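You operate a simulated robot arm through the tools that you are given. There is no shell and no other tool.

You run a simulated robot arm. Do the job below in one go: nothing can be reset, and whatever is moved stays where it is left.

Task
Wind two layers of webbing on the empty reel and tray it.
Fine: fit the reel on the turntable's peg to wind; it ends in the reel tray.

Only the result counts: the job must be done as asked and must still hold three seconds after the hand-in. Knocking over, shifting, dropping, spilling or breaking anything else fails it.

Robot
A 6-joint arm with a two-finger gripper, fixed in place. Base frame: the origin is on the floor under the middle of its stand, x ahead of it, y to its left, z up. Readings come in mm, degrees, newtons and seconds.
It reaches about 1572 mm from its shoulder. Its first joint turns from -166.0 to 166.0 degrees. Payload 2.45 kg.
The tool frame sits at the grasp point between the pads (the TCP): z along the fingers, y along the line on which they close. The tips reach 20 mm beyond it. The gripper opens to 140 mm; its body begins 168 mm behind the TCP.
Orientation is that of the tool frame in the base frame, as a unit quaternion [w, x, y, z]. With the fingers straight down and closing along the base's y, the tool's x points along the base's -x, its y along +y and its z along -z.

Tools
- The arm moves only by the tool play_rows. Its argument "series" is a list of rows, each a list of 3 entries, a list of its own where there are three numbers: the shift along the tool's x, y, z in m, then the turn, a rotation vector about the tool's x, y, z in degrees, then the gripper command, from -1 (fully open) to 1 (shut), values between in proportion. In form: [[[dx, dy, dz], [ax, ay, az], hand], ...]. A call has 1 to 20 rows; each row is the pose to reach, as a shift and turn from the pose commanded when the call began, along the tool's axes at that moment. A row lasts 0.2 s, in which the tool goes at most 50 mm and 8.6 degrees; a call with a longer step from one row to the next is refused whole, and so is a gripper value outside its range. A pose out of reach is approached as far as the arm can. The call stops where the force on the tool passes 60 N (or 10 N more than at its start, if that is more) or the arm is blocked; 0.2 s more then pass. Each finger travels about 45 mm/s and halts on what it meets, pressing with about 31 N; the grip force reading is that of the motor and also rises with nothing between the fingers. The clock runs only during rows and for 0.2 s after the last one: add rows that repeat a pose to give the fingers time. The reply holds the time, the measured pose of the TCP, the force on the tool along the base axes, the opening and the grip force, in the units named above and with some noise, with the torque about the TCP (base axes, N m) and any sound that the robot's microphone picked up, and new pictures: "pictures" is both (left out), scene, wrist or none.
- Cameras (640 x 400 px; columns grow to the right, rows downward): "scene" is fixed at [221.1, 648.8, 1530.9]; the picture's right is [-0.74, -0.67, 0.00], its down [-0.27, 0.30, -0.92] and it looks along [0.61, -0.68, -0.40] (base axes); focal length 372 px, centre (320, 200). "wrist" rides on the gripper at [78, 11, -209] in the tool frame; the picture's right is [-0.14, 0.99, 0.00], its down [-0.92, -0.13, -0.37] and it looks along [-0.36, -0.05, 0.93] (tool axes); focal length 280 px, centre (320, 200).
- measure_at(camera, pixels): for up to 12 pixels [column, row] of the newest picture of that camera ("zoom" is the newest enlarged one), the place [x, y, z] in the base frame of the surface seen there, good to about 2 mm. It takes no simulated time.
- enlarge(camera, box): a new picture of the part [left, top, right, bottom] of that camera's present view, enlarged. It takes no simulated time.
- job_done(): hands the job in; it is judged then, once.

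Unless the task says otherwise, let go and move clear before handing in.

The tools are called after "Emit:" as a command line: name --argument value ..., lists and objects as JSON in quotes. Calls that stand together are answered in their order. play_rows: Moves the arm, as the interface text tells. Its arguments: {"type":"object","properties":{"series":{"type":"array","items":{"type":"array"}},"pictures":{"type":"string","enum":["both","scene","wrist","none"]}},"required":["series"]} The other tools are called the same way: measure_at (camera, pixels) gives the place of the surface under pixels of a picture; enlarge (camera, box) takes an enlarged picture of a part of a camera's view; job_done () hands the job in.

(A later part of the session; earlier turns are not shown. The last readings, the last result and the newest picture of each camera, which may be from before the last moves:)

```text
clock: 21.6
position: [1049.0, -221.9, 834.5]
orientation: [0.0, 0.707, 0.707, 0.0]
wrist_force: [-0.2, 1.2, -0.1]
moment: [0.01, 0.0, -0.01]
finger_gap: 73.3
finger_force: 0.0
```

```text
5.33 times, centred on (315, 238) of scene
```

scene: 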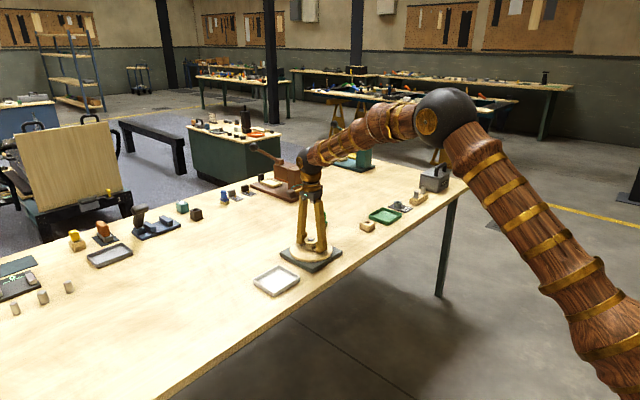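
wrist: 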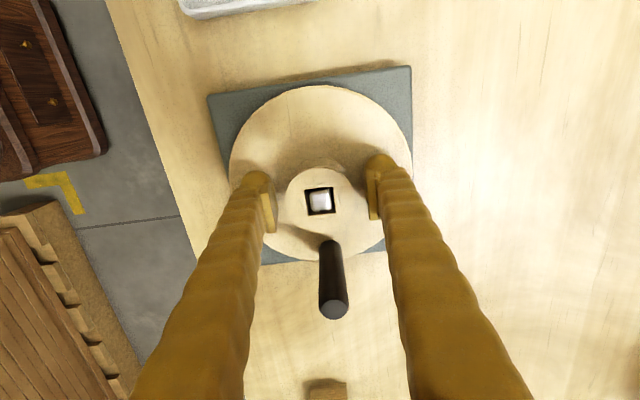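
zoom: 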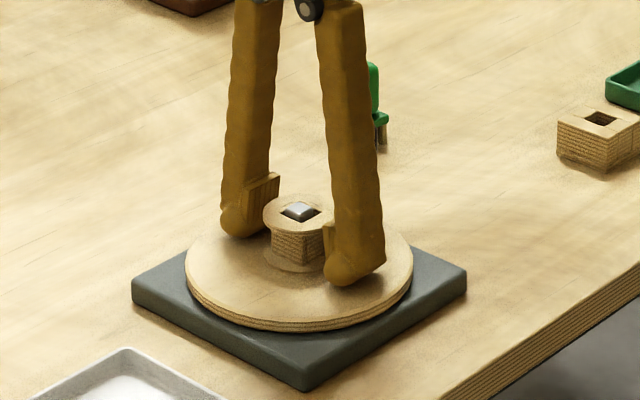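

The reel sits on the peg with the peg centred in the hole at wrist (319,201). I'll rise clear of the crank and look at the turntable.

Emit:
play_rows --series '[[[0, 0, -0.02], [0, 0, 0], -0.05], [[0, 0, -0.05], [0, 0, 0], -0.05], [[0, 0, -0.08], [0, 0, 0], -0.05], [[0, 0, -0.11], [0, 0, 0], -0.05], [[0, 0, -0.125], [0, 0, 0], -0.05], [[0, 0, -0.125], [0, 0, 0], -0.05]]'

Emit:
enlarge --camera "scene" --box '[270, 200, 360, 275]'

Emit:
enlarge --camera "wrist" --box '[210, 60, 440, 300]'

```text
clock: 23.0
position: [1049.8, -221.8, 960.0]
orientation: [0.0, 0.707, 0.707, 0.001]
wrist_force: [-0.2, -0.1, 0.2]
moment: [-0.02, -0.02, 0.01]
finger_gap: 73.5
finger_force: 0.0
```

scene: 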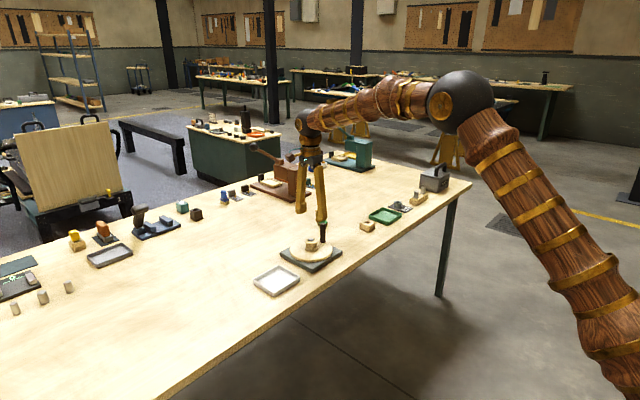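
wrist: 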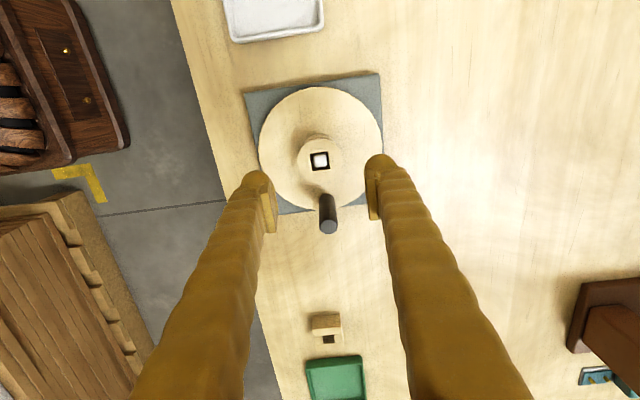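

```text
5.33 times, centred on (315, 238) of scene
```

zoom: 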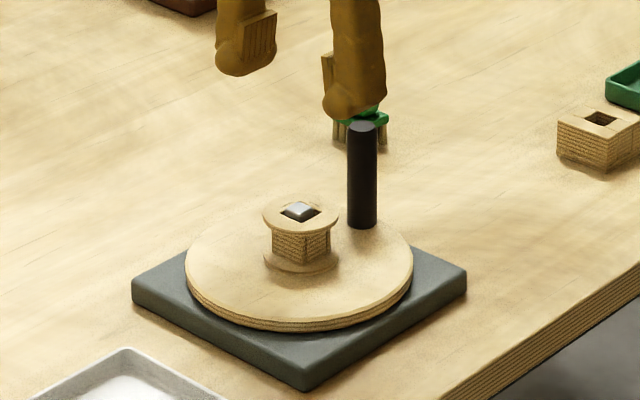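

```text
1.67 times, centred on (325, 180) of wrist
```

zoom: 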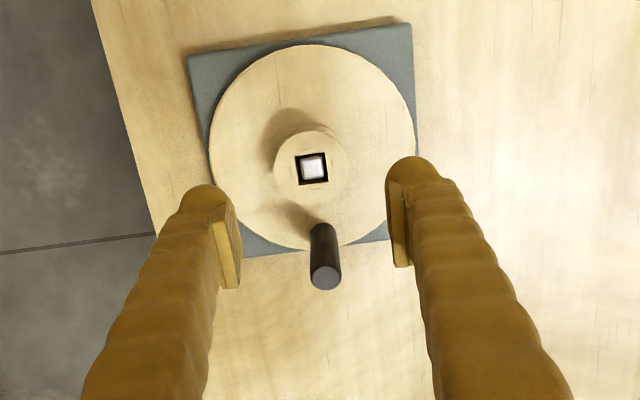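

The reel sits upright on the peg and there are no direction marks. I'll measure the crank post's top and the disk's edge for the centre and radius.

Emit:
enlarge --camera "wrist" --box '[305, 205, 350, 245]'

Emit:
measure_at --camera "wrist" --pixels '[[328, 227], [323, 227], [333, 226], [328, 222], [328, 231.5], [264, 150], [378, 130], [318, 88], [300, 205], [355, 200]]'

```text
10.00 times, centred on (328, 225) of wrist
```

zoom: 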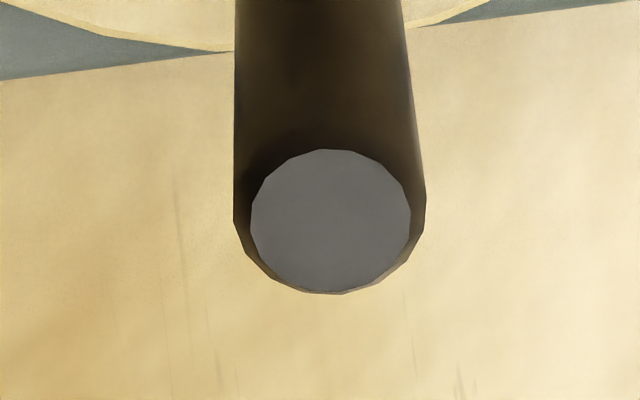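

```text
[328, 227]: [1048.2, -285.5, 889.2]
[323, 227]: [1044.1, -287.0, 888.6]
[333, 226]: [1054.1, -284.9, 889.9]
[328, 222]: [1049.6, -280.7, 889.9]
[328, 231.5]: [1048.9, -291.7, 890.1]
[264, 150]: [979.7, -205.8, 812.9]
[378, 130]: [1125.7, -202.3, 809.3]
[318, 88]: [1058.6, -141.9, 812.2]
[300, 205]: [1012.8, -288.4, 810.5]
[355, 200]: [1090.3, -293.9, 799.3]
```

The crank post's top is centred at about (1049.5,-286.3,889.5), so the crank radius is about 66 mm. I'll move above it with a 50 mm gap and descend until the tips are at z≈856, above the reel's top.

Emit:
play_rows --series '[[[-0.02, 0, 0], [0, 0, 0], 0.1], [[-0.045, 0.0002, 0], [0, 0, 0], 0.286], [[-0.0649, 0.0004, 0], [0, 0, 0], 0.286], [[-0.0649, 0.0004, 0.02], [0, 0, 0], 0.286], [[-0.0649, 0.0004, 0.045], [0, 0, 0], 0.286], [[-0.0649, 0.0004, 0.07], [0, 0, 0], 0.286], [[-0.0649, 0.0004, 0.084], [0, 0, 0], 0.286], [[-0.0649, 0.0004, 0.084], [0, 0, 0], 0.286]]'

Emit:
enlarge --camera "scene" --box '[270, 190, 370, 275]'

```text
clock: 24.8
position: [1049.6, -286.1, 875.4]
orientation: [0.0, 0.707, 0.707, 0.0]
wrist_force: [0.9, 0.2, 0.0]
moment: [-0.01, -0.02, -0.01]
finger_gap: 49.9
finger_force: 0.0
```

scene: 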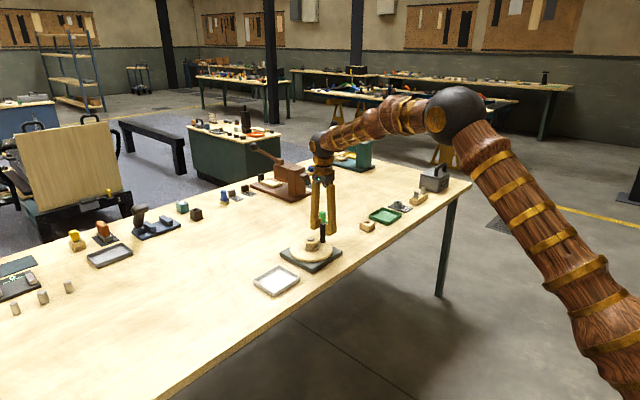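
wrist: 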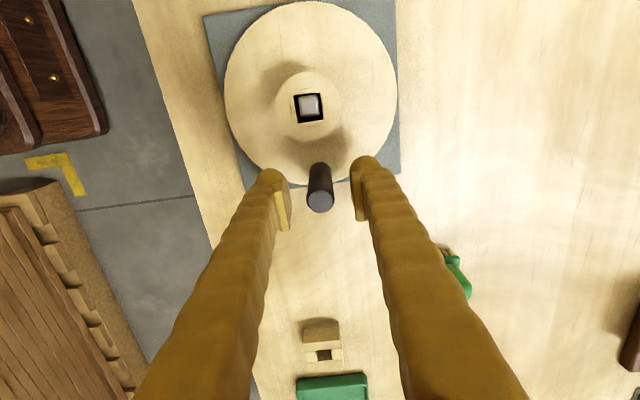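

```text
4.71 times, centred on (320, 232) of scene
```

zoom: 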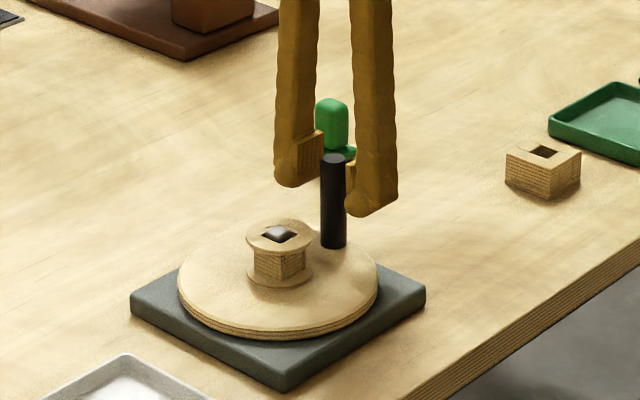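

The post stands between the pads at wrist (320,200). I'll close on it gently.

Emit:
play_rows --series '[[[0, 0, 0], [0, 0, 0], 0.45], [[0, 0, 0], [0, 0, 0], 0.65], [[0, 0, 0], [0, 0, 0], 0.8], [[0, 0, 0], [0, 0, 0], 0.8], [[0, 0, 0], [0, 0, 0], 0.8]]' --pictures "wrist"

```text
clock: 26.0
position: [1049.0, -287.3, 876.2]
orientation: [0.0, 0.707, 0.707, -0.001]
wrist_force: [10.5, -1.8, -2.8]
moment: [-0.02, -0.07, -0.03]
finger_gap: 20.6
finger_force: 44.9
```

wrist: 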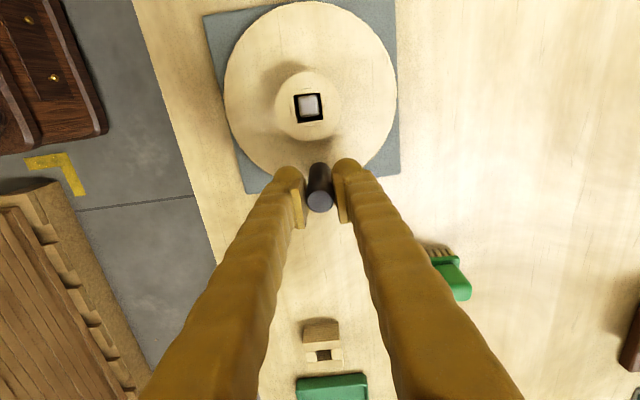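

The gap is 20.6 mm, so the post is gripped, with about 10 N sideways. I'll test a small 10° counter-clockwise turn and check the force.

Emit:
play_rows --series '[[[0.0001, 0.0029, 0], [0, 0, 0], 0.8], [[0.0003, 0.0057, 0], [0, 0, 0], 0.8], [[0.0006, 0.0086, 0], [0, 0, 0], 0.8], [[0.001, 0.0115, 0], [0, 0, 0], 0.8], [[0.001, 0.0115, 0], [0, 0, 0], 0.8]]' --pictures "wrist"

Emit:
enlarge --camera "scene" --box '[270, 190, 370, 275]'

```text
clock: 27.2
position: [1061.0, -284.7, 875.4]
orientation: [0.0, 0.708, 0.707, 0.0]
wrist_force: [-5.1, -4.1, 5.7]
moment: [0.02, 0.11, 0.35]
finger_gap: 20.5
finger_force: 45.0
```

wrist: 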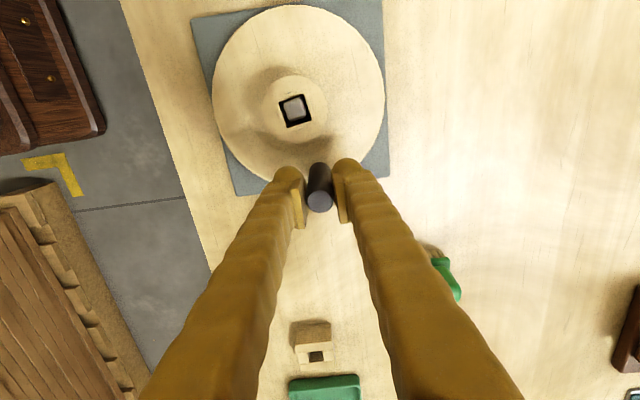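

```text
4.71 times, centred on (320, 232) of scene
```

zoom: 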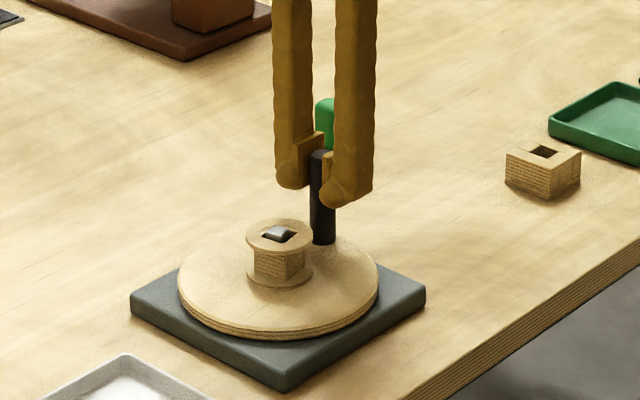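

The disk turned with the post: the hole at wrist (295,110) has rotated, the base did not move, and forces are small. I'll continue counter-clockwise to a quarter turn.

Emit:
play_rows --series '[[[0.003, 0.0111, 0], [0, 0, 0], 0.8], [[0.0078, 0.0215, 0], [0, 0, 0], 0.8], [[0.0144, 0.031, 0], [0, 0, 0], 0.8], [[0.0226, 0.0391, 0], [0, 0, 0], 0.8], [[0.032, 0.0457, 0], [0, 0, 0], 0.8], [[0.0424, 0.0506, 0], [0, 0, 0], 0.8], [[0.0535, 0.0535, 0], [0, 0, 0], 0.8], [[0.065, 0.0545, 0], [0, 0, 0], 0.8], [[0.065, 0.0545, 0], [0, 0, 0], 0.8]]'

Emit:
enlarge --camera "scene" --box '[270, 190, 370, 275]'

Emit:
enlarge --camera "wrist" --box '[140, 60, 360, 260]'

```text
clock: 29.2
position: [1116.3, -220.8, 875.3]
orientation: [0.0, 0.707, 0.707, 0.0]
wrist_force: [-3.3, -4.4, 1.1]
moment: [-0.14, 0.03, 0.29]
finger_gap: 20.5
finger_force: 44.5
```

scene: 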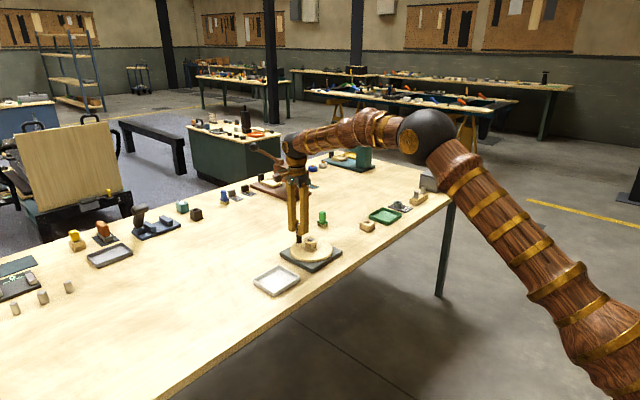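
wrist: 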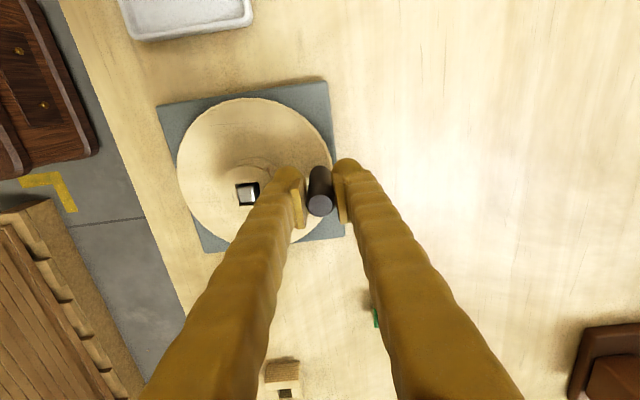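

```text
4.71 times, centred on (320, 232) of scene
```

zoom: 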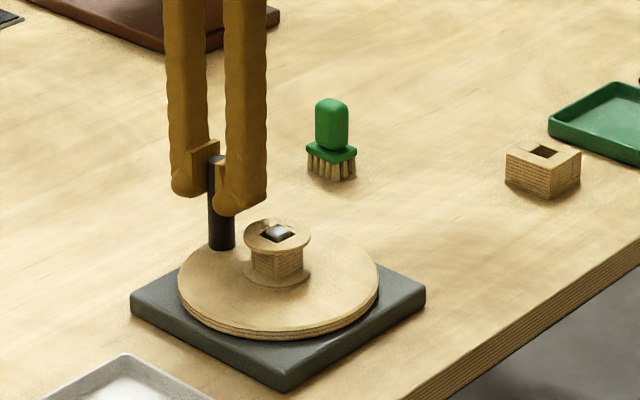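

```text
2.00 times, centred on (250, 160) of wrist
```

zoom: 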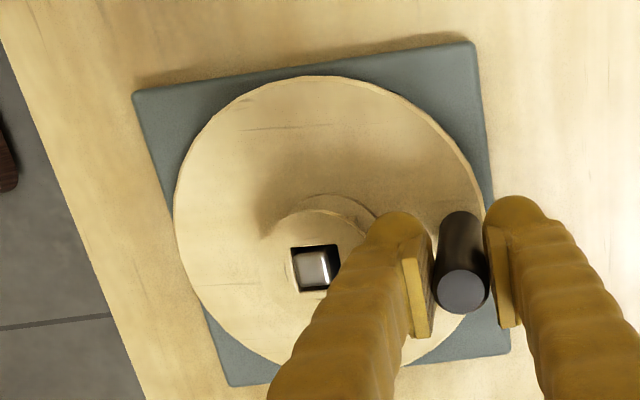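

The quarter turn went smoothly, with forces under 5 N and the base still. I'll continue through another half turn to 270°.

Emit:
play_rows --series '[[[0.01146, -0.001, 0], [0, 0, 0], 0.8], [[0.02257, -0.00398, 0], [0, 0, 0], 0.8], [[0.033, -0.00884, 0], [0, 0, 0], 0.8], [[0.04242, -0.01544, 0], [0, 0, 0], 0.8], [[0.05056, -0.02358, 0], [0, 0, 0], 0.8], [[0.05716, -0.033, 0], [0, 0, 0], 0.8], [[0.06202, -0.04343, 0], [0, 0, 0], 0.8], [[0.065, -0.05454, 0], [0, 0, 0], 0.8], [[0.066, -0.066, 0], [0, 0, 0], 0.8], [[0.065, -0.07746, 0], [0, 0, 0], 0.8], [[0.06202, -0.08857, 0], [0, 0, 0], 0.8], [[0.05716, -0.099, 0], [0, 0, 0], 0.8], [[0.05056, -0.10842, 0], [0, 0, 0], 0.8], [[0.04242, -0.11656, 0], [0, 0, 0], 0.8], [[0.033, -0.12316, 0], [0, 0, 0], 0.8], [[0.02257, -0.12802, 0], [0, 0, 0], 0.8], [[0.01146, -0.131, 0], [0, 0, 0], 0.8], [[0, -0.132, 0], [0, 0, 0], 0.8]]'

Emit:
enlarge --camera "scene" --box '[270, 190, 370, 275]'

Emit:
enlarge --camera "wrist" --box '[260, 80, 460, 260]'

```text
clock: 30.1
position: [1106.9, -178.7, 875.0]
orientation: [0.001, 0.706, 0.708, 0.003]
wrist_force: [9.8, 7.2, -3.5]
moment: [-0.01, -0.07, 0.0]
finger_gap: 21.1
finger_force: 44.8
stopped in row 4: the force on the tool passed its limit at 64 N (the readings are from after the stop); the commanded pose is now the measured one
```

scene: 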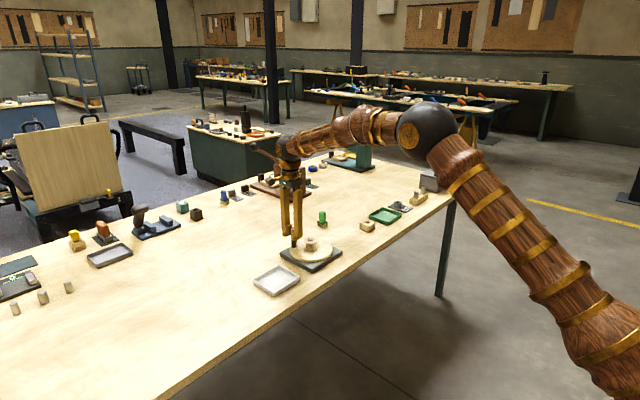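
wrist: 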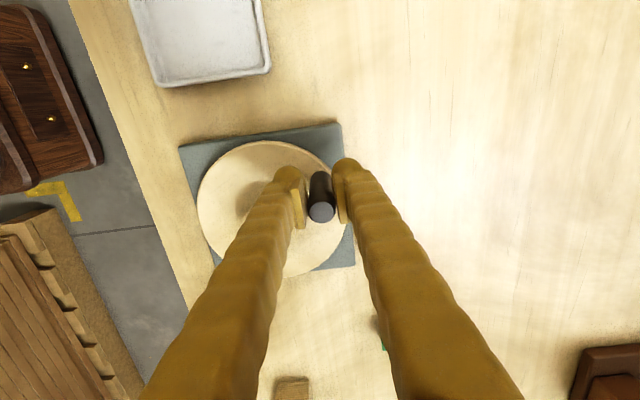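

```text
4.71 times, centred on (320, 232) of scene
```

zoom: 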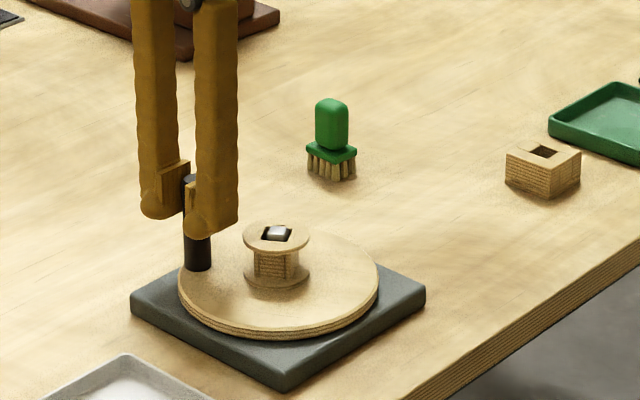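

```text
2.22 times, centred on (360, 170) of wrist
```

zoom: 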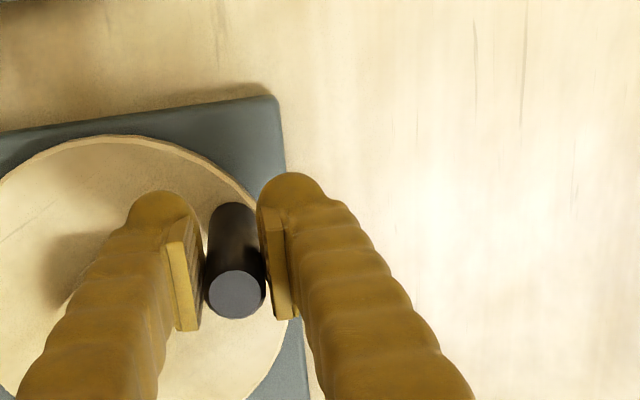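

The call stopped near 130° at 64 N, and the post top has slid toward wrist (321,212), so it is lagging in the grip. I'll check whether the base shifted, whether anything nearby is in contact, and where the post is.

Emit:
measure_at --camera "wrist" --pixels '[[321, 212], [182, 150], [340, 126], [354, 262], [198, 200], [262, 143], [330, 165], [605, 350]]'

Emit:
enlarge --camera "scene" --box '[240, 120, 380, 280]'

Emit:
measure_at --camera "scene" --pixels '[[282, 249], [313, 270], [341, 251], [311, 242], [290, 180], [256, 149], [310, 245], [272, 170]]'

```text
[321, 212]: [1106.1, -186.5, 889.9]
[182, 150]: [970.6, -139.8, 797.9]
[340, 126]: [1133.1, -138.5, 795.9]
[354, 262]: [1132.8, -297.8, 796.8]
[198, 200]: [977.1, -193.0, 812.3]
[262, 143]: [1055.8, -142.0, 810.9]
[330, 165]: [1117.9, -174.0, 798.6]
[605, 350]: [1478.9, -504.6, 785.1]
```

```text
2.50 times, centred on (310, 200) of scene
```

zoom: 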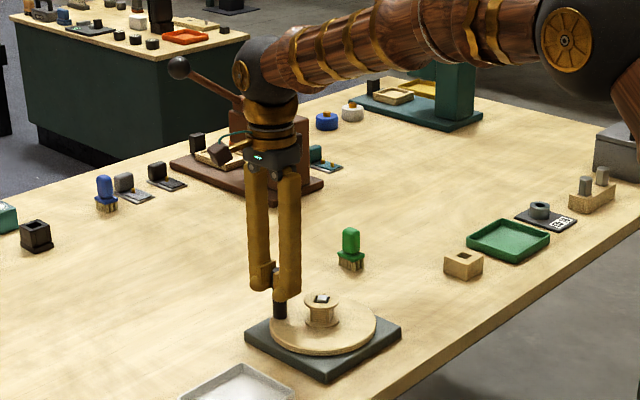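

```text
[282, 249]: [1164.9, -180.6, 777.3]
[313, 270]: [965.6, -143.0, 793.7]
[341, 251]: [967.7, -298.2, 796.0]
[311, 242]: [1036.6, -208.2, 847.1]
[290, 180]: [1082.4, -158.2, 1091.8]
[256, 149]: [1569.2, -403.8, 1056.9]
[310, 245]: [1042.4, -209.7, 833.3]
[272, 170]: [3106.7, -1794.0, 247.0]
```

The base is where it was, and the post is at (1106.1,-186.5), about 121° round, so the disk stopped turning while the tool carried on. I'll open to relieve the load and see whether the post springs back.

Emit:
play_rows --series '[[[0, 0, 0], [0, 0, 0], 0.6], [[0, 0, 0], [0, 0, 0], 0.4], [[0, 0, 0], [0, 0, 0], 0.3], [[0, 0, 0], [0, 0, 0], 0.3]]' --pictures "wrist"

Emit:
measure_at --camera "wrist" --pixels '[[321, 212], [321, 208], [321, 216], [316, 212], [326, 211]]'

Emit:
enlarge --camera "wrist" --box '[180, 120, 380, 290]'

```text
clock: 31.1
position: [1105.4, -179.6, 876.4]
orientation: [0.001, 0.706, 0.708, 0.003]
wrist_force: [0.4, 0.9, 0.0]
moment: [-0.02, 0.01, 0.01]
finger_gap: 49.0
finger_force: 0.0
```

wrist: 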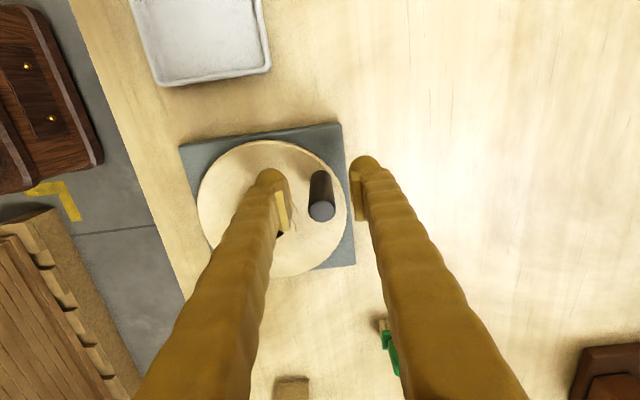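

```text
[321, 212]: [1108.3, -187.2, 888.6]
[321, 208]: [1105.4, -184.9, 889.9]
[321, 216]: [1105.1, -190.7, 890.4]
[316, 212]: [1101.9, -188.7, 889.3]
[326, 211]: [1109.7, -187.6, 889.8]
```

```text
2.35 times, centred on (280, 205) of wrist
```

zoom: 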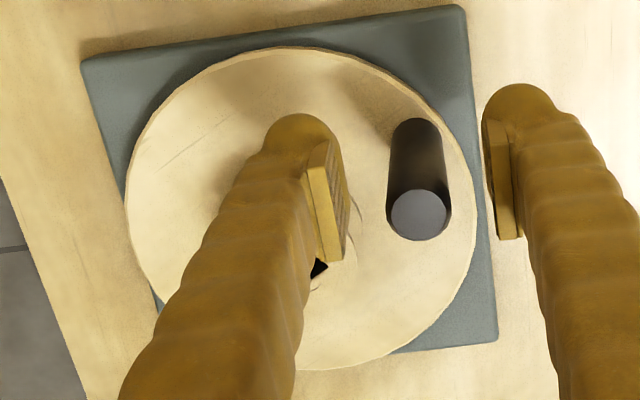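

The post stayed at about (1106,-188), which is a crank angle near 120°. I'll re-centre on it and turn the tool 60° so the fingers close along the direction of motion, which will let me push with the pad faces and test for a stop.

Emit:
play_rows --series '[[[-0.004, 0.0003, 0], [0, 0, 0], 0.3], [[-0.008, 0.0006, 0], [0, 0, 8.5], 0.3], [[-0.008, 0.0006, 0], [0, 0, 17], 0.3], [[-0.008, 0.0006, 0], [0, 0, 25.5], 0.3], [[-0.008, 0.0006, 0], [0, 0, 34], 0.3], [[-0.008, 0.0006, 0], [0, 0, 42.5], 0.3], [[-0.008, 0.0006, 0], [0, 0, 51], 0.3], [[-0.008, 0.0006, 0], [0, 0, 59.5], 0.3], [[-0.008, 0.0006, 0], [0, 0, 59.5], 0.3]]'

```text
clock: 33.1
position: [1107.9, -188.1, 876.0]
orientation: [-0.001, 0.964, 0.264, 0.003]
wrist_force: [0.4, -0.7, 0.6]
moment: [0.03, 0.01, 0.01]
finger_gap: 49.2
finger_force: 0.1
```

scene: 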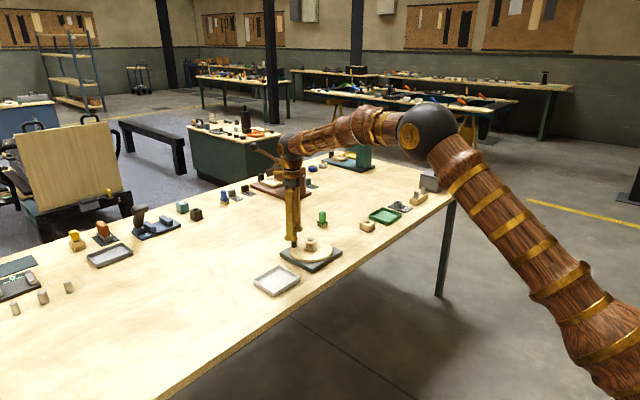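
wrist: 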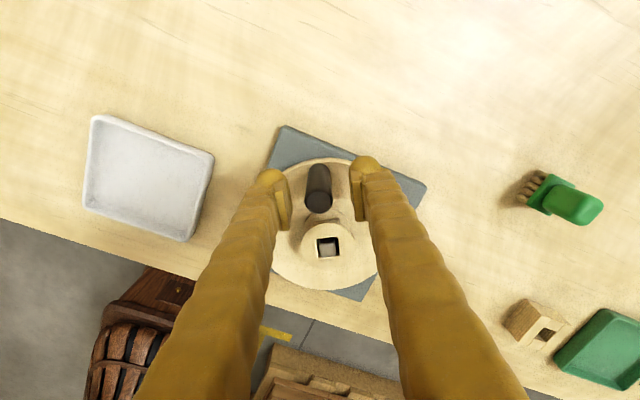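

The tool now has its x axis pointing radially outward and its closing axis along the tangent, with the post centred at wrist (319,200). I'll grip and test a small 4° counter-clockwise turn, rotating with the crank.

Emit:
play_rows --series '[[[0, 0, 0], [0, 0, 0], 0.5], [[0, 0, 0], [0, 0, 0], 0.7], [[0, 0, 0], [0, 0, 0], 0.8], [[0, 0, 0], [0, 0, 0], 0.8], [[0, 0, 0], [0, 0, 0], 0.8]]' --pictures "none"

Emit:
play_rows --series '[[[0, -0.00116, 0], [0, 0, -1], 0.8], [[-4e-05, -0.00231, 0], [0, 0, -2], 0.8], [[-0.0001, -0.00347, 0], [0, 0, -3], 0.8], [[-0.00016, -0.00462, 0], [0, 0, -4], 0.8], [[-0.00016, -0.00462, 0], [0, 0, -4], 0.8]]' --pictures "wrist"

```text
clock: 34.3
position: [1107.9, -186.2, 874.3]
orientation: [-0.001, 0.965, 0.263, 0.002]
wrist_force: [0.5, 1.2, -0.1]
moment: [0.03, 0.01, -0.02]
finger_gap: 20.8
finger_force: 45.5
```

```text
clock: 35.5
position: [1105.1, -183.1, 876.0]
orientation: [0.001, 0.955, 0.297, 0.003]
wrist_force: [9.2, 3.2, 0.5]
moment: [0.04, -0.15, 0.15]
finger_gap: 21.0
finger_force: 45.3
```

wrist: 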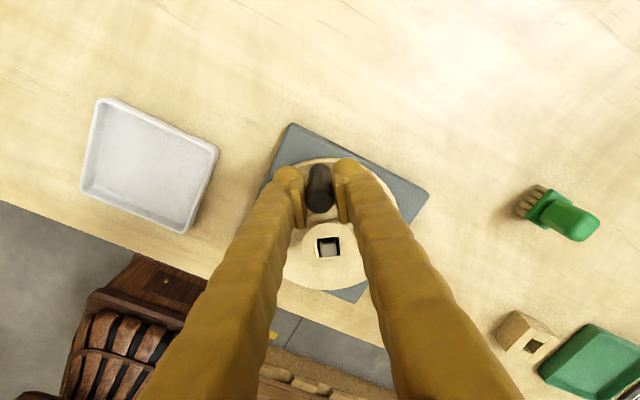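

The disk turned freely with about 9 N of radial force, so there is no hard stop. The earlier stop came from misalignment. I'll continue counter-clockwise by 40° with the tool turning along.

Emit:
play_rows --series '[[[-0.00016, -0.00462, 0], [0, 0, -4], 0.8], [[-0.00065, -0.00923, 0], [0, 0, -8], 0.8], [[-0.00145, -0.01378, 0], [0, 0, -12], 0.8], [[-0.00257, -0.01827, 0], [0, 0, -16], 0.8], [[-0.004, -0.02268, 0], [0, 0, -20], 0.8], [[-0.00573, -0.02697, 0], [0, 0, -24], 0.8], [[-0.00776, -0.03113, 0], [0, 0, -28], 0.8], [[-0.01007, -0.03513, 0], [0, 0, -32], 0.8], [[-0.01266, -0.03897, 0], [0, 0, -36], 0.8], [[-0.01551, -0.04262, 0], [0, 0, -40], 0.8], [[-0.01551, -0.04262, 0], [0, 0, -40], 0.8]]'

Emit:
enlarge --camera "scene" --box '[270, 190, 370, 275]'

```text
clock: 37.9
position: [1067.6, -156.1, 876.3]
orientation: [0.001, 0.795, 0.606, 0.002]
wrist_force: [7.0, 25.5, -1.3]
moment: [0.25, -0.03, 0.01]
finger_gap: 20.7
finger_force: 44.7
```

scene: 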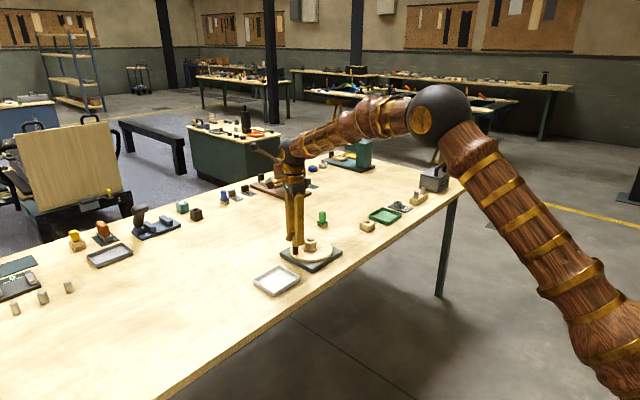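
wrist: 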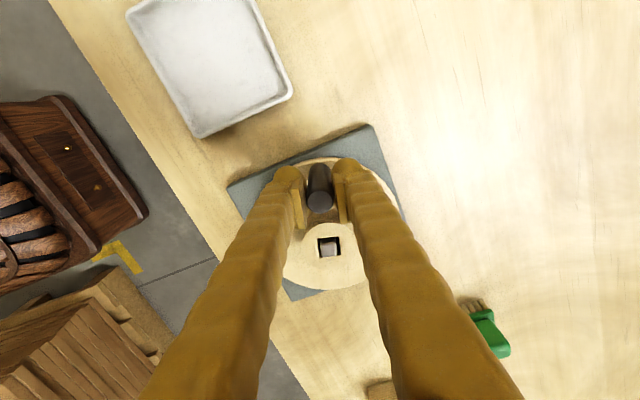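

```text
4.71 times, centred on (320, 232) of scene
```

zoom: 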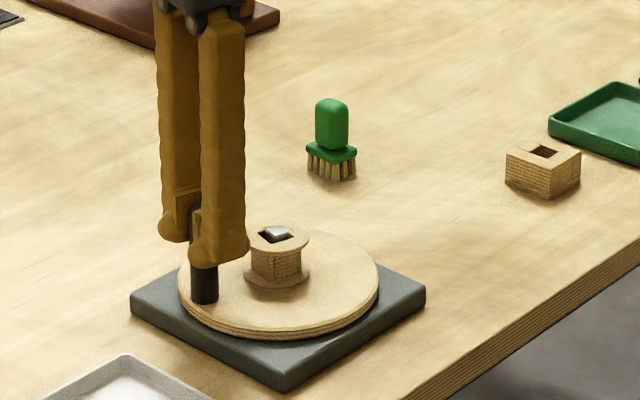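

The disk turned another 40°, but 26 N of outward radial force has built up, so my circle is slightly off. I'll measure the post, peg and reel from this view to refit the circle.

Emit:
enlarge --camera "wrist" --box '[270, 150, 380, 270]'

Emit:
measure_at --camera "wrist" --pixels '[[320, 201], [316, 201], [324, 200], [320, 196], [320, 206], [329, 247], [324, 242], [335, 241], [335, 251], [325, 252], [327, 225], [330, 275]]'

```text
3.33 times, centred on (325, 210) of wrist
```

zoom: 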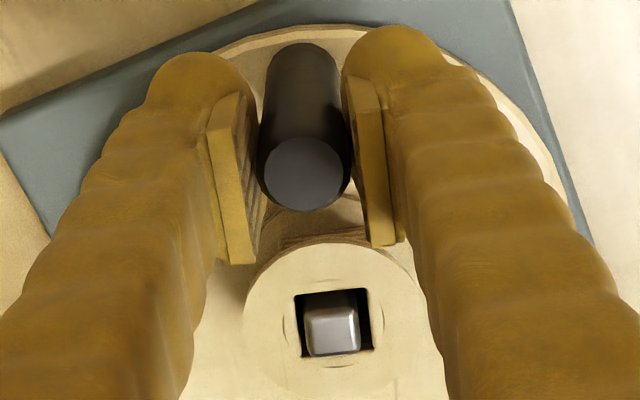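

```text
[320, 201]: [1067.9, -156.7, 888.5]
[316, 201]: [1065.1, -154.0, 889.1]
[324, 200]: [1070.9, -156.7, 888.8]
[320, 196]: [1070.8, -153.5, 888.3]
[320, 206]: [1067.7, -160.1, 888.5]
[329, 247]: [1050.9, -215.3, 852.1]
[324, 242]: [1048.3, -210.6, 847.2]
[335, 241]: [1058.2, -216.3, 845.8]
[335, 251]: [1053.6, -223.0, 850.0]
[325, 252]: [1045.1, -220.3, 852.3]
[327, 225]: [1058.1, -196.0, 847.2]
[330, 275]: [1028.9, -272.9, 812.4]
```

Fitting the three post positions gives a centre near (1048.3,-219.9) and a radius of about 66.5 mm, so the commanded path ran about 2.5 mm inside. I'll nudge radially outward to relieve the force.

Emit:
play_rows --series '[[[0.001, 0, 0], [0, 0, 0], 0.8], [[0.002, 0, 0], [0, 0, 0], 0.8], [[0.002, 0, 0], [0, 0, 0], 0.8]]' --pictures "none"

```text
clock: 38.7
position: [1067.8, -157.5, 875.3]
orientation: [0.001, 0.796, 0.606, 0.002]
wrist_force: [-0.8, 3.2, -4.3]
moment: [-0.03, 0.05, -0.04]
finger_gap: 20.5
finger_force: 44.7
```

The radial force fell to about 3 N after a 2 mm nudge. I'll ease the grip to a 24 mm cage so the pad pushes the post tangentially and the post can slide radially, then turn another 60° counter-clockwise.

Emit:
play_rows --series '[[[0, 0, 0], [0, 0, 0], 0.657], [[-0.00019, -0.00693, 0], [0, 0, -6], 0.657], [[-0.00109, -0.0138, 0], [0, 0, -12], 0.657], [[-0.00272, -0.02054, 0], [0, 0, -18], 0.657], [[-0.00503, -0.02707, 0], [0, 0, -24], 0.657], [[-0.00802, -0.03333, 0], [0, 0, -30], 0.657], [[-0.01164, -0.03924, 0], [0, 0, -36], 0.657], [[-0.01587, -0.04473, 0], [0, 0, -42], 0.657], [[-0.02064, -0.04976, 0], [0, 0, -48], 0.657], [[-0.02591, -0.05426, 0], [0, 0, -54], 0.657], [[-0.03163, -0.05818, 0], [0, 0, -60], 0.657], [[-0.03163, -0.05818, 0], [0, 0, -60], 0.657]]'

Emit:
enlarge --camera "scene" --box '[270, 190, 370, 275]'

Emit:
enlarge --camera "wrist" --box '[240, 140, 420, 300]'

```text
clock: 41.3
position: [1004.9, -170.0, 875.5]
orientation: [0.002, 0.385, 0.923, 0.002]
wrist_force: [0.1, -0.3, -0.6]
moment: [-0.03, -0.03, 0.0]
finger_gap: 24.1
finger_force: 0.6
```

scene: 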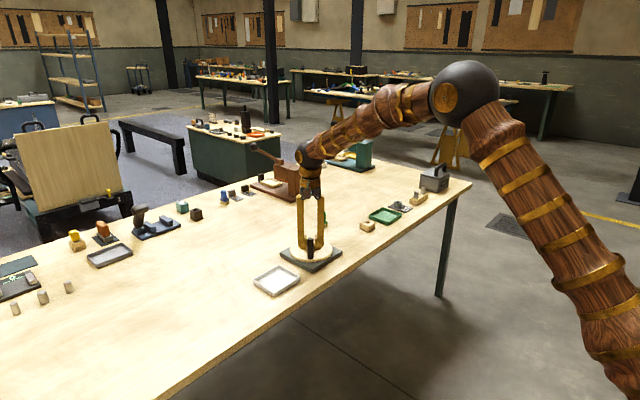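
wrist: 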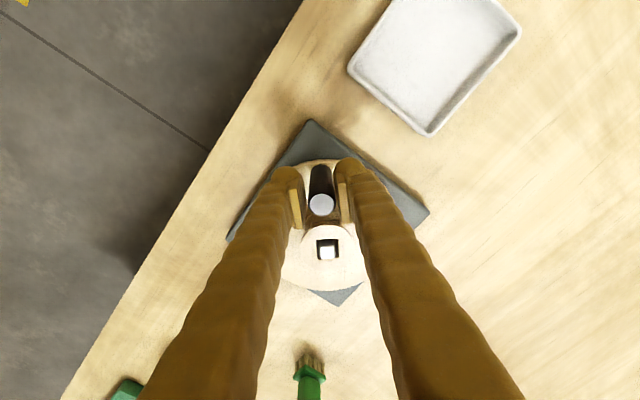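

```text
4.71 times, centred on (320, 232) of scene
```

zoom: 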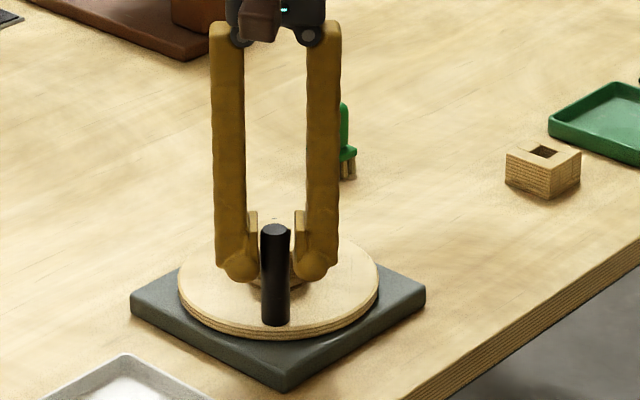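

```text
2.50 times, centred on (330, 220) of wrist
```

zoom: 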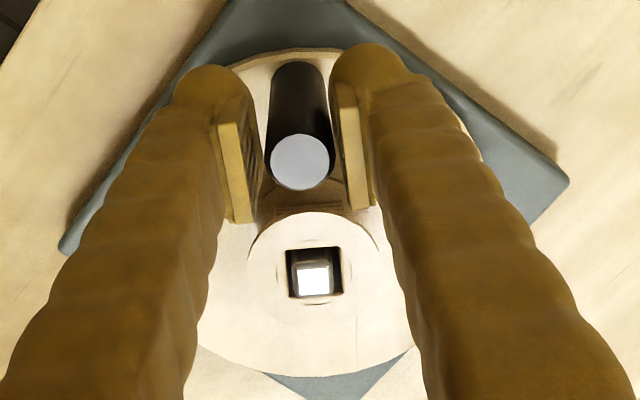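

The cage mode turned the disk with essentially no force. The post is now at wrist (321,205). I'll measure it and the peg to correct the circle.

Emit:
measure_at --camera "wrist" --pixels '[[321.6, 204.8], [317, 205], [326, 204], [321.5, 200], [321.5, 209], [327.5, 252], [324, 248], [332, 247], [333, 256], [323, 257]]'

Emit:
enlarge --camera "wrist" --box '[290, 170, 360, 270]'

```text
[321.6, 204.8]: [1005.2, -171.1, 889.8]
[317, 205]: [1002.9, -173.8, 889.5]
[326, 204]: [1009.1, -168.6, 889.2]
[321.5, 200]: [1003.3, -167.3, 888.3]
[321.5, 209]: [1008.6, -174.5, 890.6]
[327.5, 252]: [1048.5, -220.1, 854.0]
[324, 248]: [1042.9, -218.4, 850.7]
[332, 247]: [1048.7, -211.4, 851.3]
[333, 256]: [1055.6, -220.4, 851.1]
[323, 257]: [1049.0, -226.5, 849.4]
```

```text
4.00 times, centred on (325, 220) of wrist
```

zoom: 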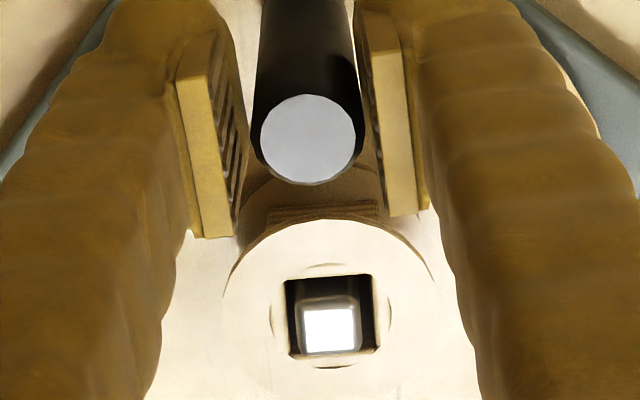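

The post is at (1005.8,-171.0), and the peg centre reads (1049.0,-219.2), so the crank is about 221° round. I'll refine the path centre and continue another 90° counter-clockwise in the cage.

Emit:
play_rows --series '[[[0, -0.00696, 0], [0, 0, -4.4], 0.657], [[-0.00068, -0.01389, 0], [0, 0, -8.8], 0.657], [[-0.00211, -0.0207, 0], [0, 0, -14.8], 0.657], [[-0.00424, -0.02733, 0], [0, 0, -20.8], 0.657], [[-0.00705, -0.0337, 0], [0, 0, -26.8], 0.657], [[-0.01051, -0.03974, 0], [0, 0, -32.8], 0.657], [[-0.01458, -0.04538, 0], [0, 0, -38.8], 0.657], [[-0.01922, -0.05057, 0], [0, 0, -44.8], 0.657], [[-0.02438, -0.05524, 0], [0, 0, -50.8], 0.657], [[-0.03, -0.05935, 0], [0, 0, -56.8], 0.657], [[-0.03601, -0.06286, 0], [0, 0, -62.8], 0.657], [[-0.04236, -0.06571, 0], [0, 0, -68.8], 0.657], [[-0.04898, -0.06788, 0], [0, 0, -74.8], 0.657], [[-0.05578, -0.06935, 0], [0, 0, -80.8], 0.657], [[-0.0627, -0.0701, 0], [0, 0, -86.8], 0.657], [[-0.0627, -0.0701, 0], [0, 0, -86.8], 0.657]]'

Emit:
enlarge --camera "wrist" --box '[270, 150, 380, 280]'

Emit:
enlarge --camera "scene" --box '[285, 215, 345, 275]'

```text
clock: 44.7
position: [999.0, -264.0, 876.1]
orientation: [0.003, -0.354, 0.935, 0.0]
wrist_force: [0.0, 0.0, -0.4]
moment: [-0.02, 0.03, 0.03]
finger_gap: 24.1
finger_force: 0.2
```

scene: 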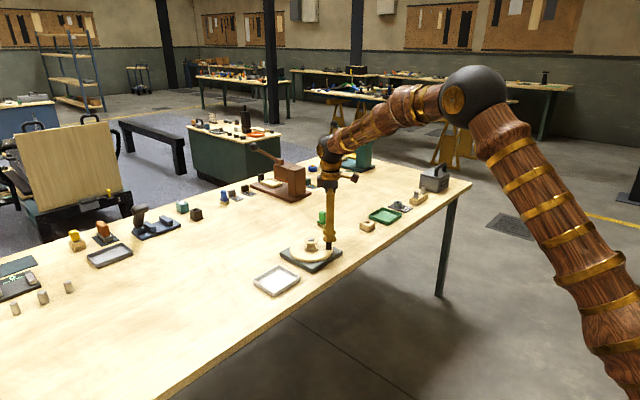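
wrist: 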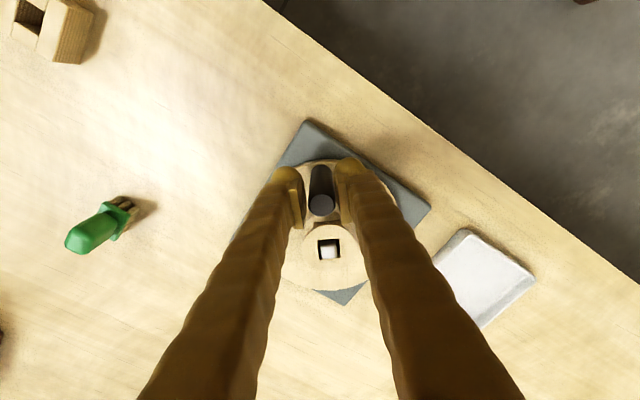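

```text
3.08 times, centred on (325, 215) of wrist
```

zoom: 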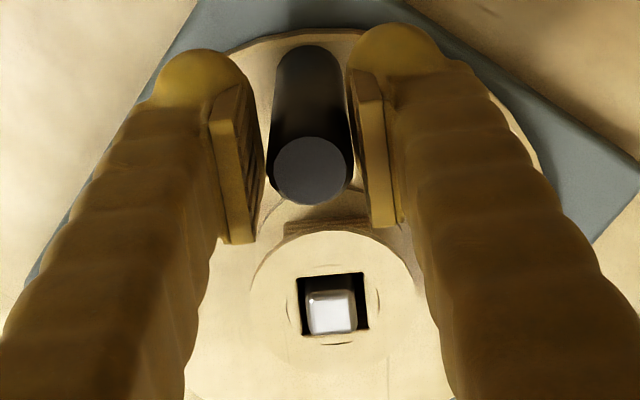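

```text
6.67 times, centred on (315, 245) of scene
```

zoom: 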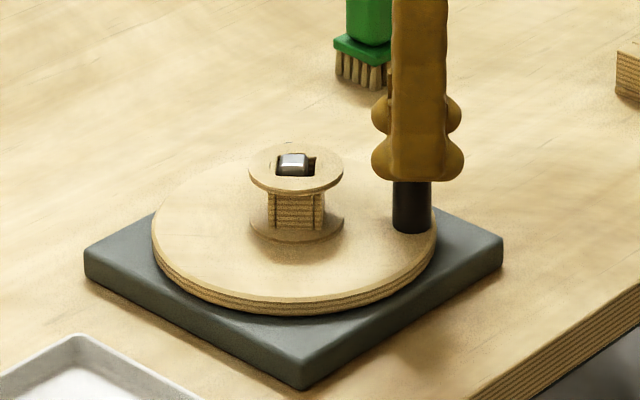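

The crank is at about 311° with near-zero force, and the path is tracking well with the post at wrist (321,205). I'll continue 60° to pass one full turn and check the reel for webbing.

Emit:
play_rows --series '[[[-0.0008, -0.00695, 0], [0, 0, -6], 0.657], [[-0.0024, -0.01383, 0], [0, 0, -12], 0.657], [[-0.0043, -0.02055, 0], [0, 0, -18], 0.657], [[-0.0067, -0.02705, 0], [0, 0, -24], 0.657], [[-0.0099, -0.03325, 0], [0, 0, -30], 0.657], [[-0.0137, -0.03909, 0], [0, 0, -36], 0.657], [[-0.01808, -0.0445, 0], [0, 0, -42], 0.657], [[-0.023, -0.04942, 0], [0, 0, -48], 0.657], [[-0.0284, -0.0538, 0], [0, 0, -54], 0.657], [[-0.03425, -0.05759, 0], [0, 0, -60], 0.657], [[-0.03425, -0.05759, 0], [0, 0, -60], 0.657]]'

Emit:
enlarge --camera "wrist" --box '[270, 150, 380, 280]'

Emit:
enlarge --camera "scene" --box '[285, 215, 345, 275]'

```text
clock: 47.1
position: [1062.7, -284.9, 874.8]
orientation: [-0.003, 0.774, -0.633, 0.001]
wrist_force: [-0.1, -0.1, -0.5]
moment: [0.01, -0.01, 0.0]
finger_gap: 24.1
finger_force: 0.0
```

scene: 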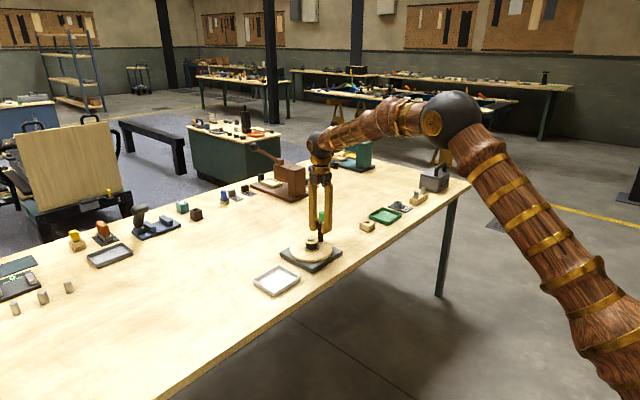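
wrist: 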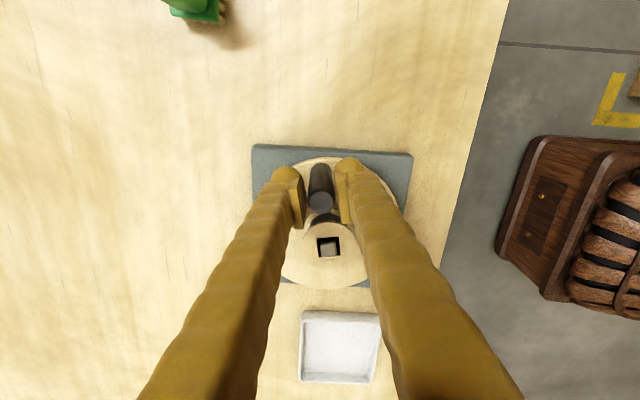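

```text
3.08 times, centred on (325, 215) of wrist
```

zoom: 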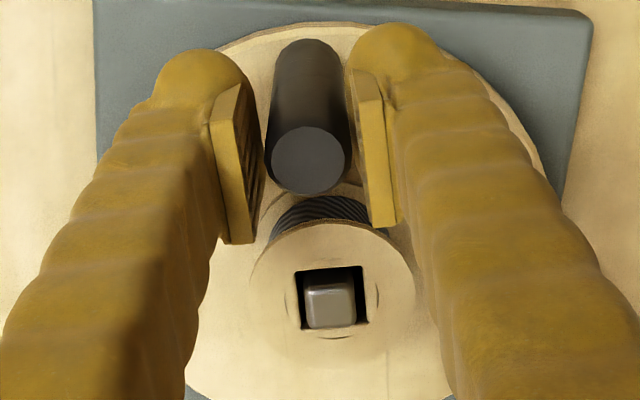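

```text
6.67 times, centred on (315, 245) of scene
```

zoom: 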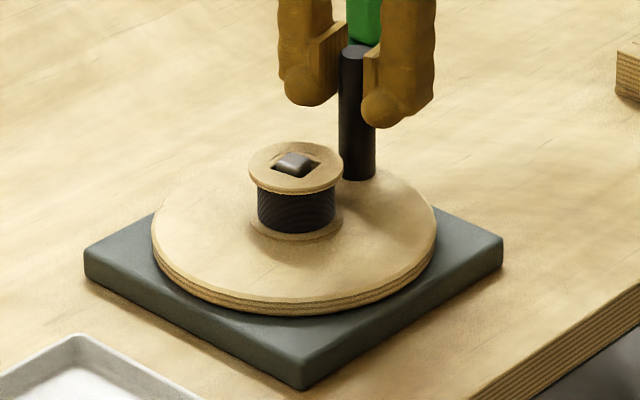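

Black webbing now covers the hub in the scene zoom at (296,205), so one full counter-clockwise turn makes one layer. I need one more full turn. I'll open, rise, and rotate the tool back 180° around the post to regrip within the wrist's range.

Emit:
play_rows --series '[[[0, 0, 0], [0, 0, 0], 0.45], [[0, 0, 0], [0, 0, 0], 0.3], [[0, 0, -0.02], [0, 0, 0], 0.3], [[0, 0, -0.045], [0, 0, 0], 0.3], [[0, 0, -0.045], [0, 0, 8.5], 0.3], [[0, 0, -0.045], [0, 0, 17], 0.3], [[0, 0, -0.045], [0, 0, 25.5], 0.3], [[0, 0, -0.045], [0, 0, 34], 0.3], [[0, 0, -0.045], [0, 0, 42.5], 0.3], [[0, 0, -0.045], [0, 0, 51], 0.3], [[0, 0, -0.045], [0, 0, 59.5], 0.3], [[0, 0, -0.045], [0, 0, 68], 0.3], [[0, 0, -0.045], [0, 0, 76.5], 0.3], [[0, 0, -0.045], [0, 0, 85], 0.3], [[0, 0, -0.045], [0, 0, 93.5], 0.3], [[0, 0, -0.045], [0, 0, 102], 0.3], [[0, 0, -0.045], [0, 0, 110.5], 0.3], [[0, 0, -0.045], [0, 0, 119], 0.3], [[0, 0, -0.045], [0, 0, 127.5], 0.3], [[0, 0, -0.045], [0, 0, 127.5], 0.3]]'

```text
clock: 51.3
position: [1061.6, -284.3, 920.8]
orientation: [0.002, 0.227, 0.974, 0.001]
wrist_force: [0.0, 0.6, 0.1]
moment: [0.01, 0.0, -0.02]
finger_gap: 49.0
finger_force: 0.2
```

scene: 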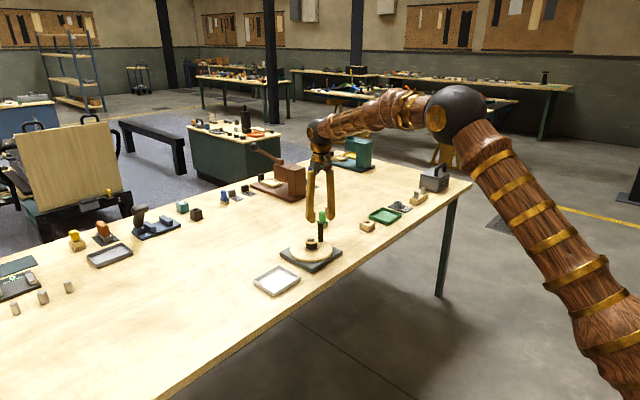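
wrist: 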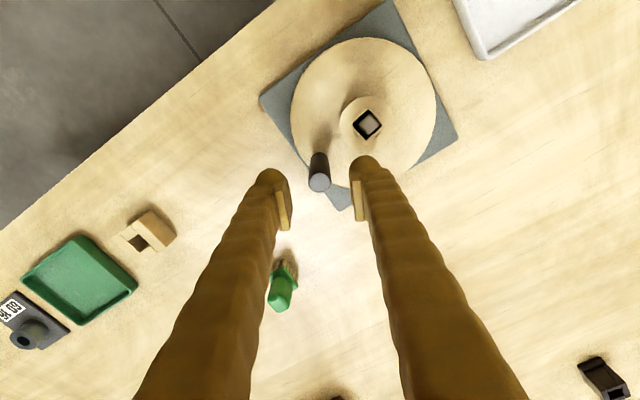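

The tool is at about 154°, and the post is still between the fingers at wrist (319,179). I'll rotate the remaining 52.5°, descend around the post and set the 24 mm cage.

Emit:
play_rows --series '[[[0, 0, 0], [0, 0, 7.5], 0.3], [[0, 0, 0], [0, 0, 15], 0.3], [[0, 0, 0], [0, 0, 22.5], 0.3], [[0, 0, 0], [0, 0, 30], 0.3], [[0, 0, 0], [0, 0, 37.5], 0.3], [[0, 0, 0], [0, 0, 45], 0.3], [[0, 0, 0], [0, 0, 52.5], 0.3], [[0, 0, 0], [0, 0, 52.5], 0.3], [[0, 0, 0.02], [0, 0, 52.5], 0.3], [[0, 0, 0.036], [0, 0, 52.5], 0.3], [[0, 0, 0.045], [0, 0, 52.5], 0.3], [[0, 0, 0.045], [0, 0, 52.5], 0.5], [[0, 0, 0.045], [0, 0, 52.5], 0.657], [[0, 0, 0.045], [0, 0, 52.5], 0.657]]'

Emit:
enlarge --camera "wrist" --box '[230, 60, 410, 260]'

```text
clock: 54.3
position: [1061.5, -285.4, 876.1]
orientation: [0.001, 0.634, 0.773, 0.002]
wrist_force: [0.9, -0.9, 1.0]
moment: [0.01, -0.04, 0.02]
finger_gap: 23.6
finger_force: 0.0
```

scene: 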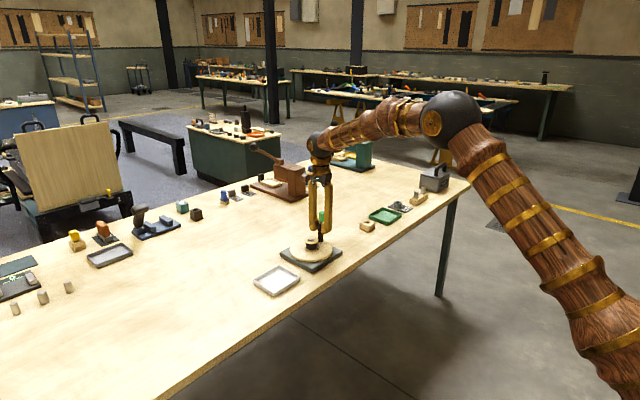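
wrist: 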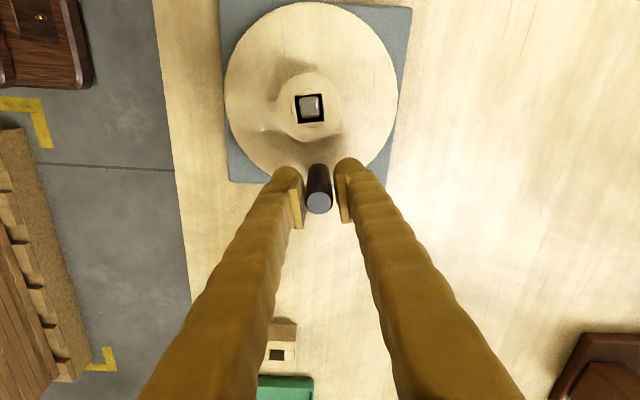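

```text
2.00 times, centred on (320, 160) of wrist
```

zoom: 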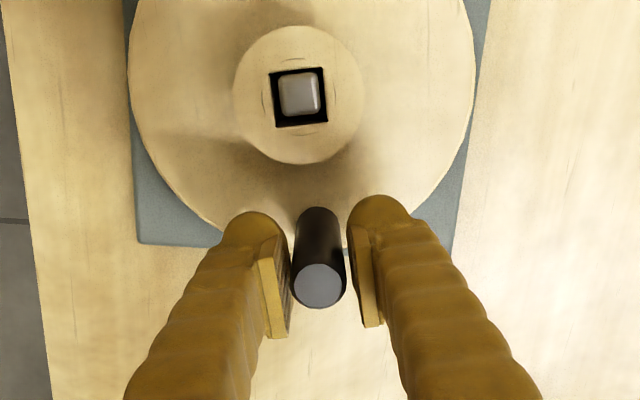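

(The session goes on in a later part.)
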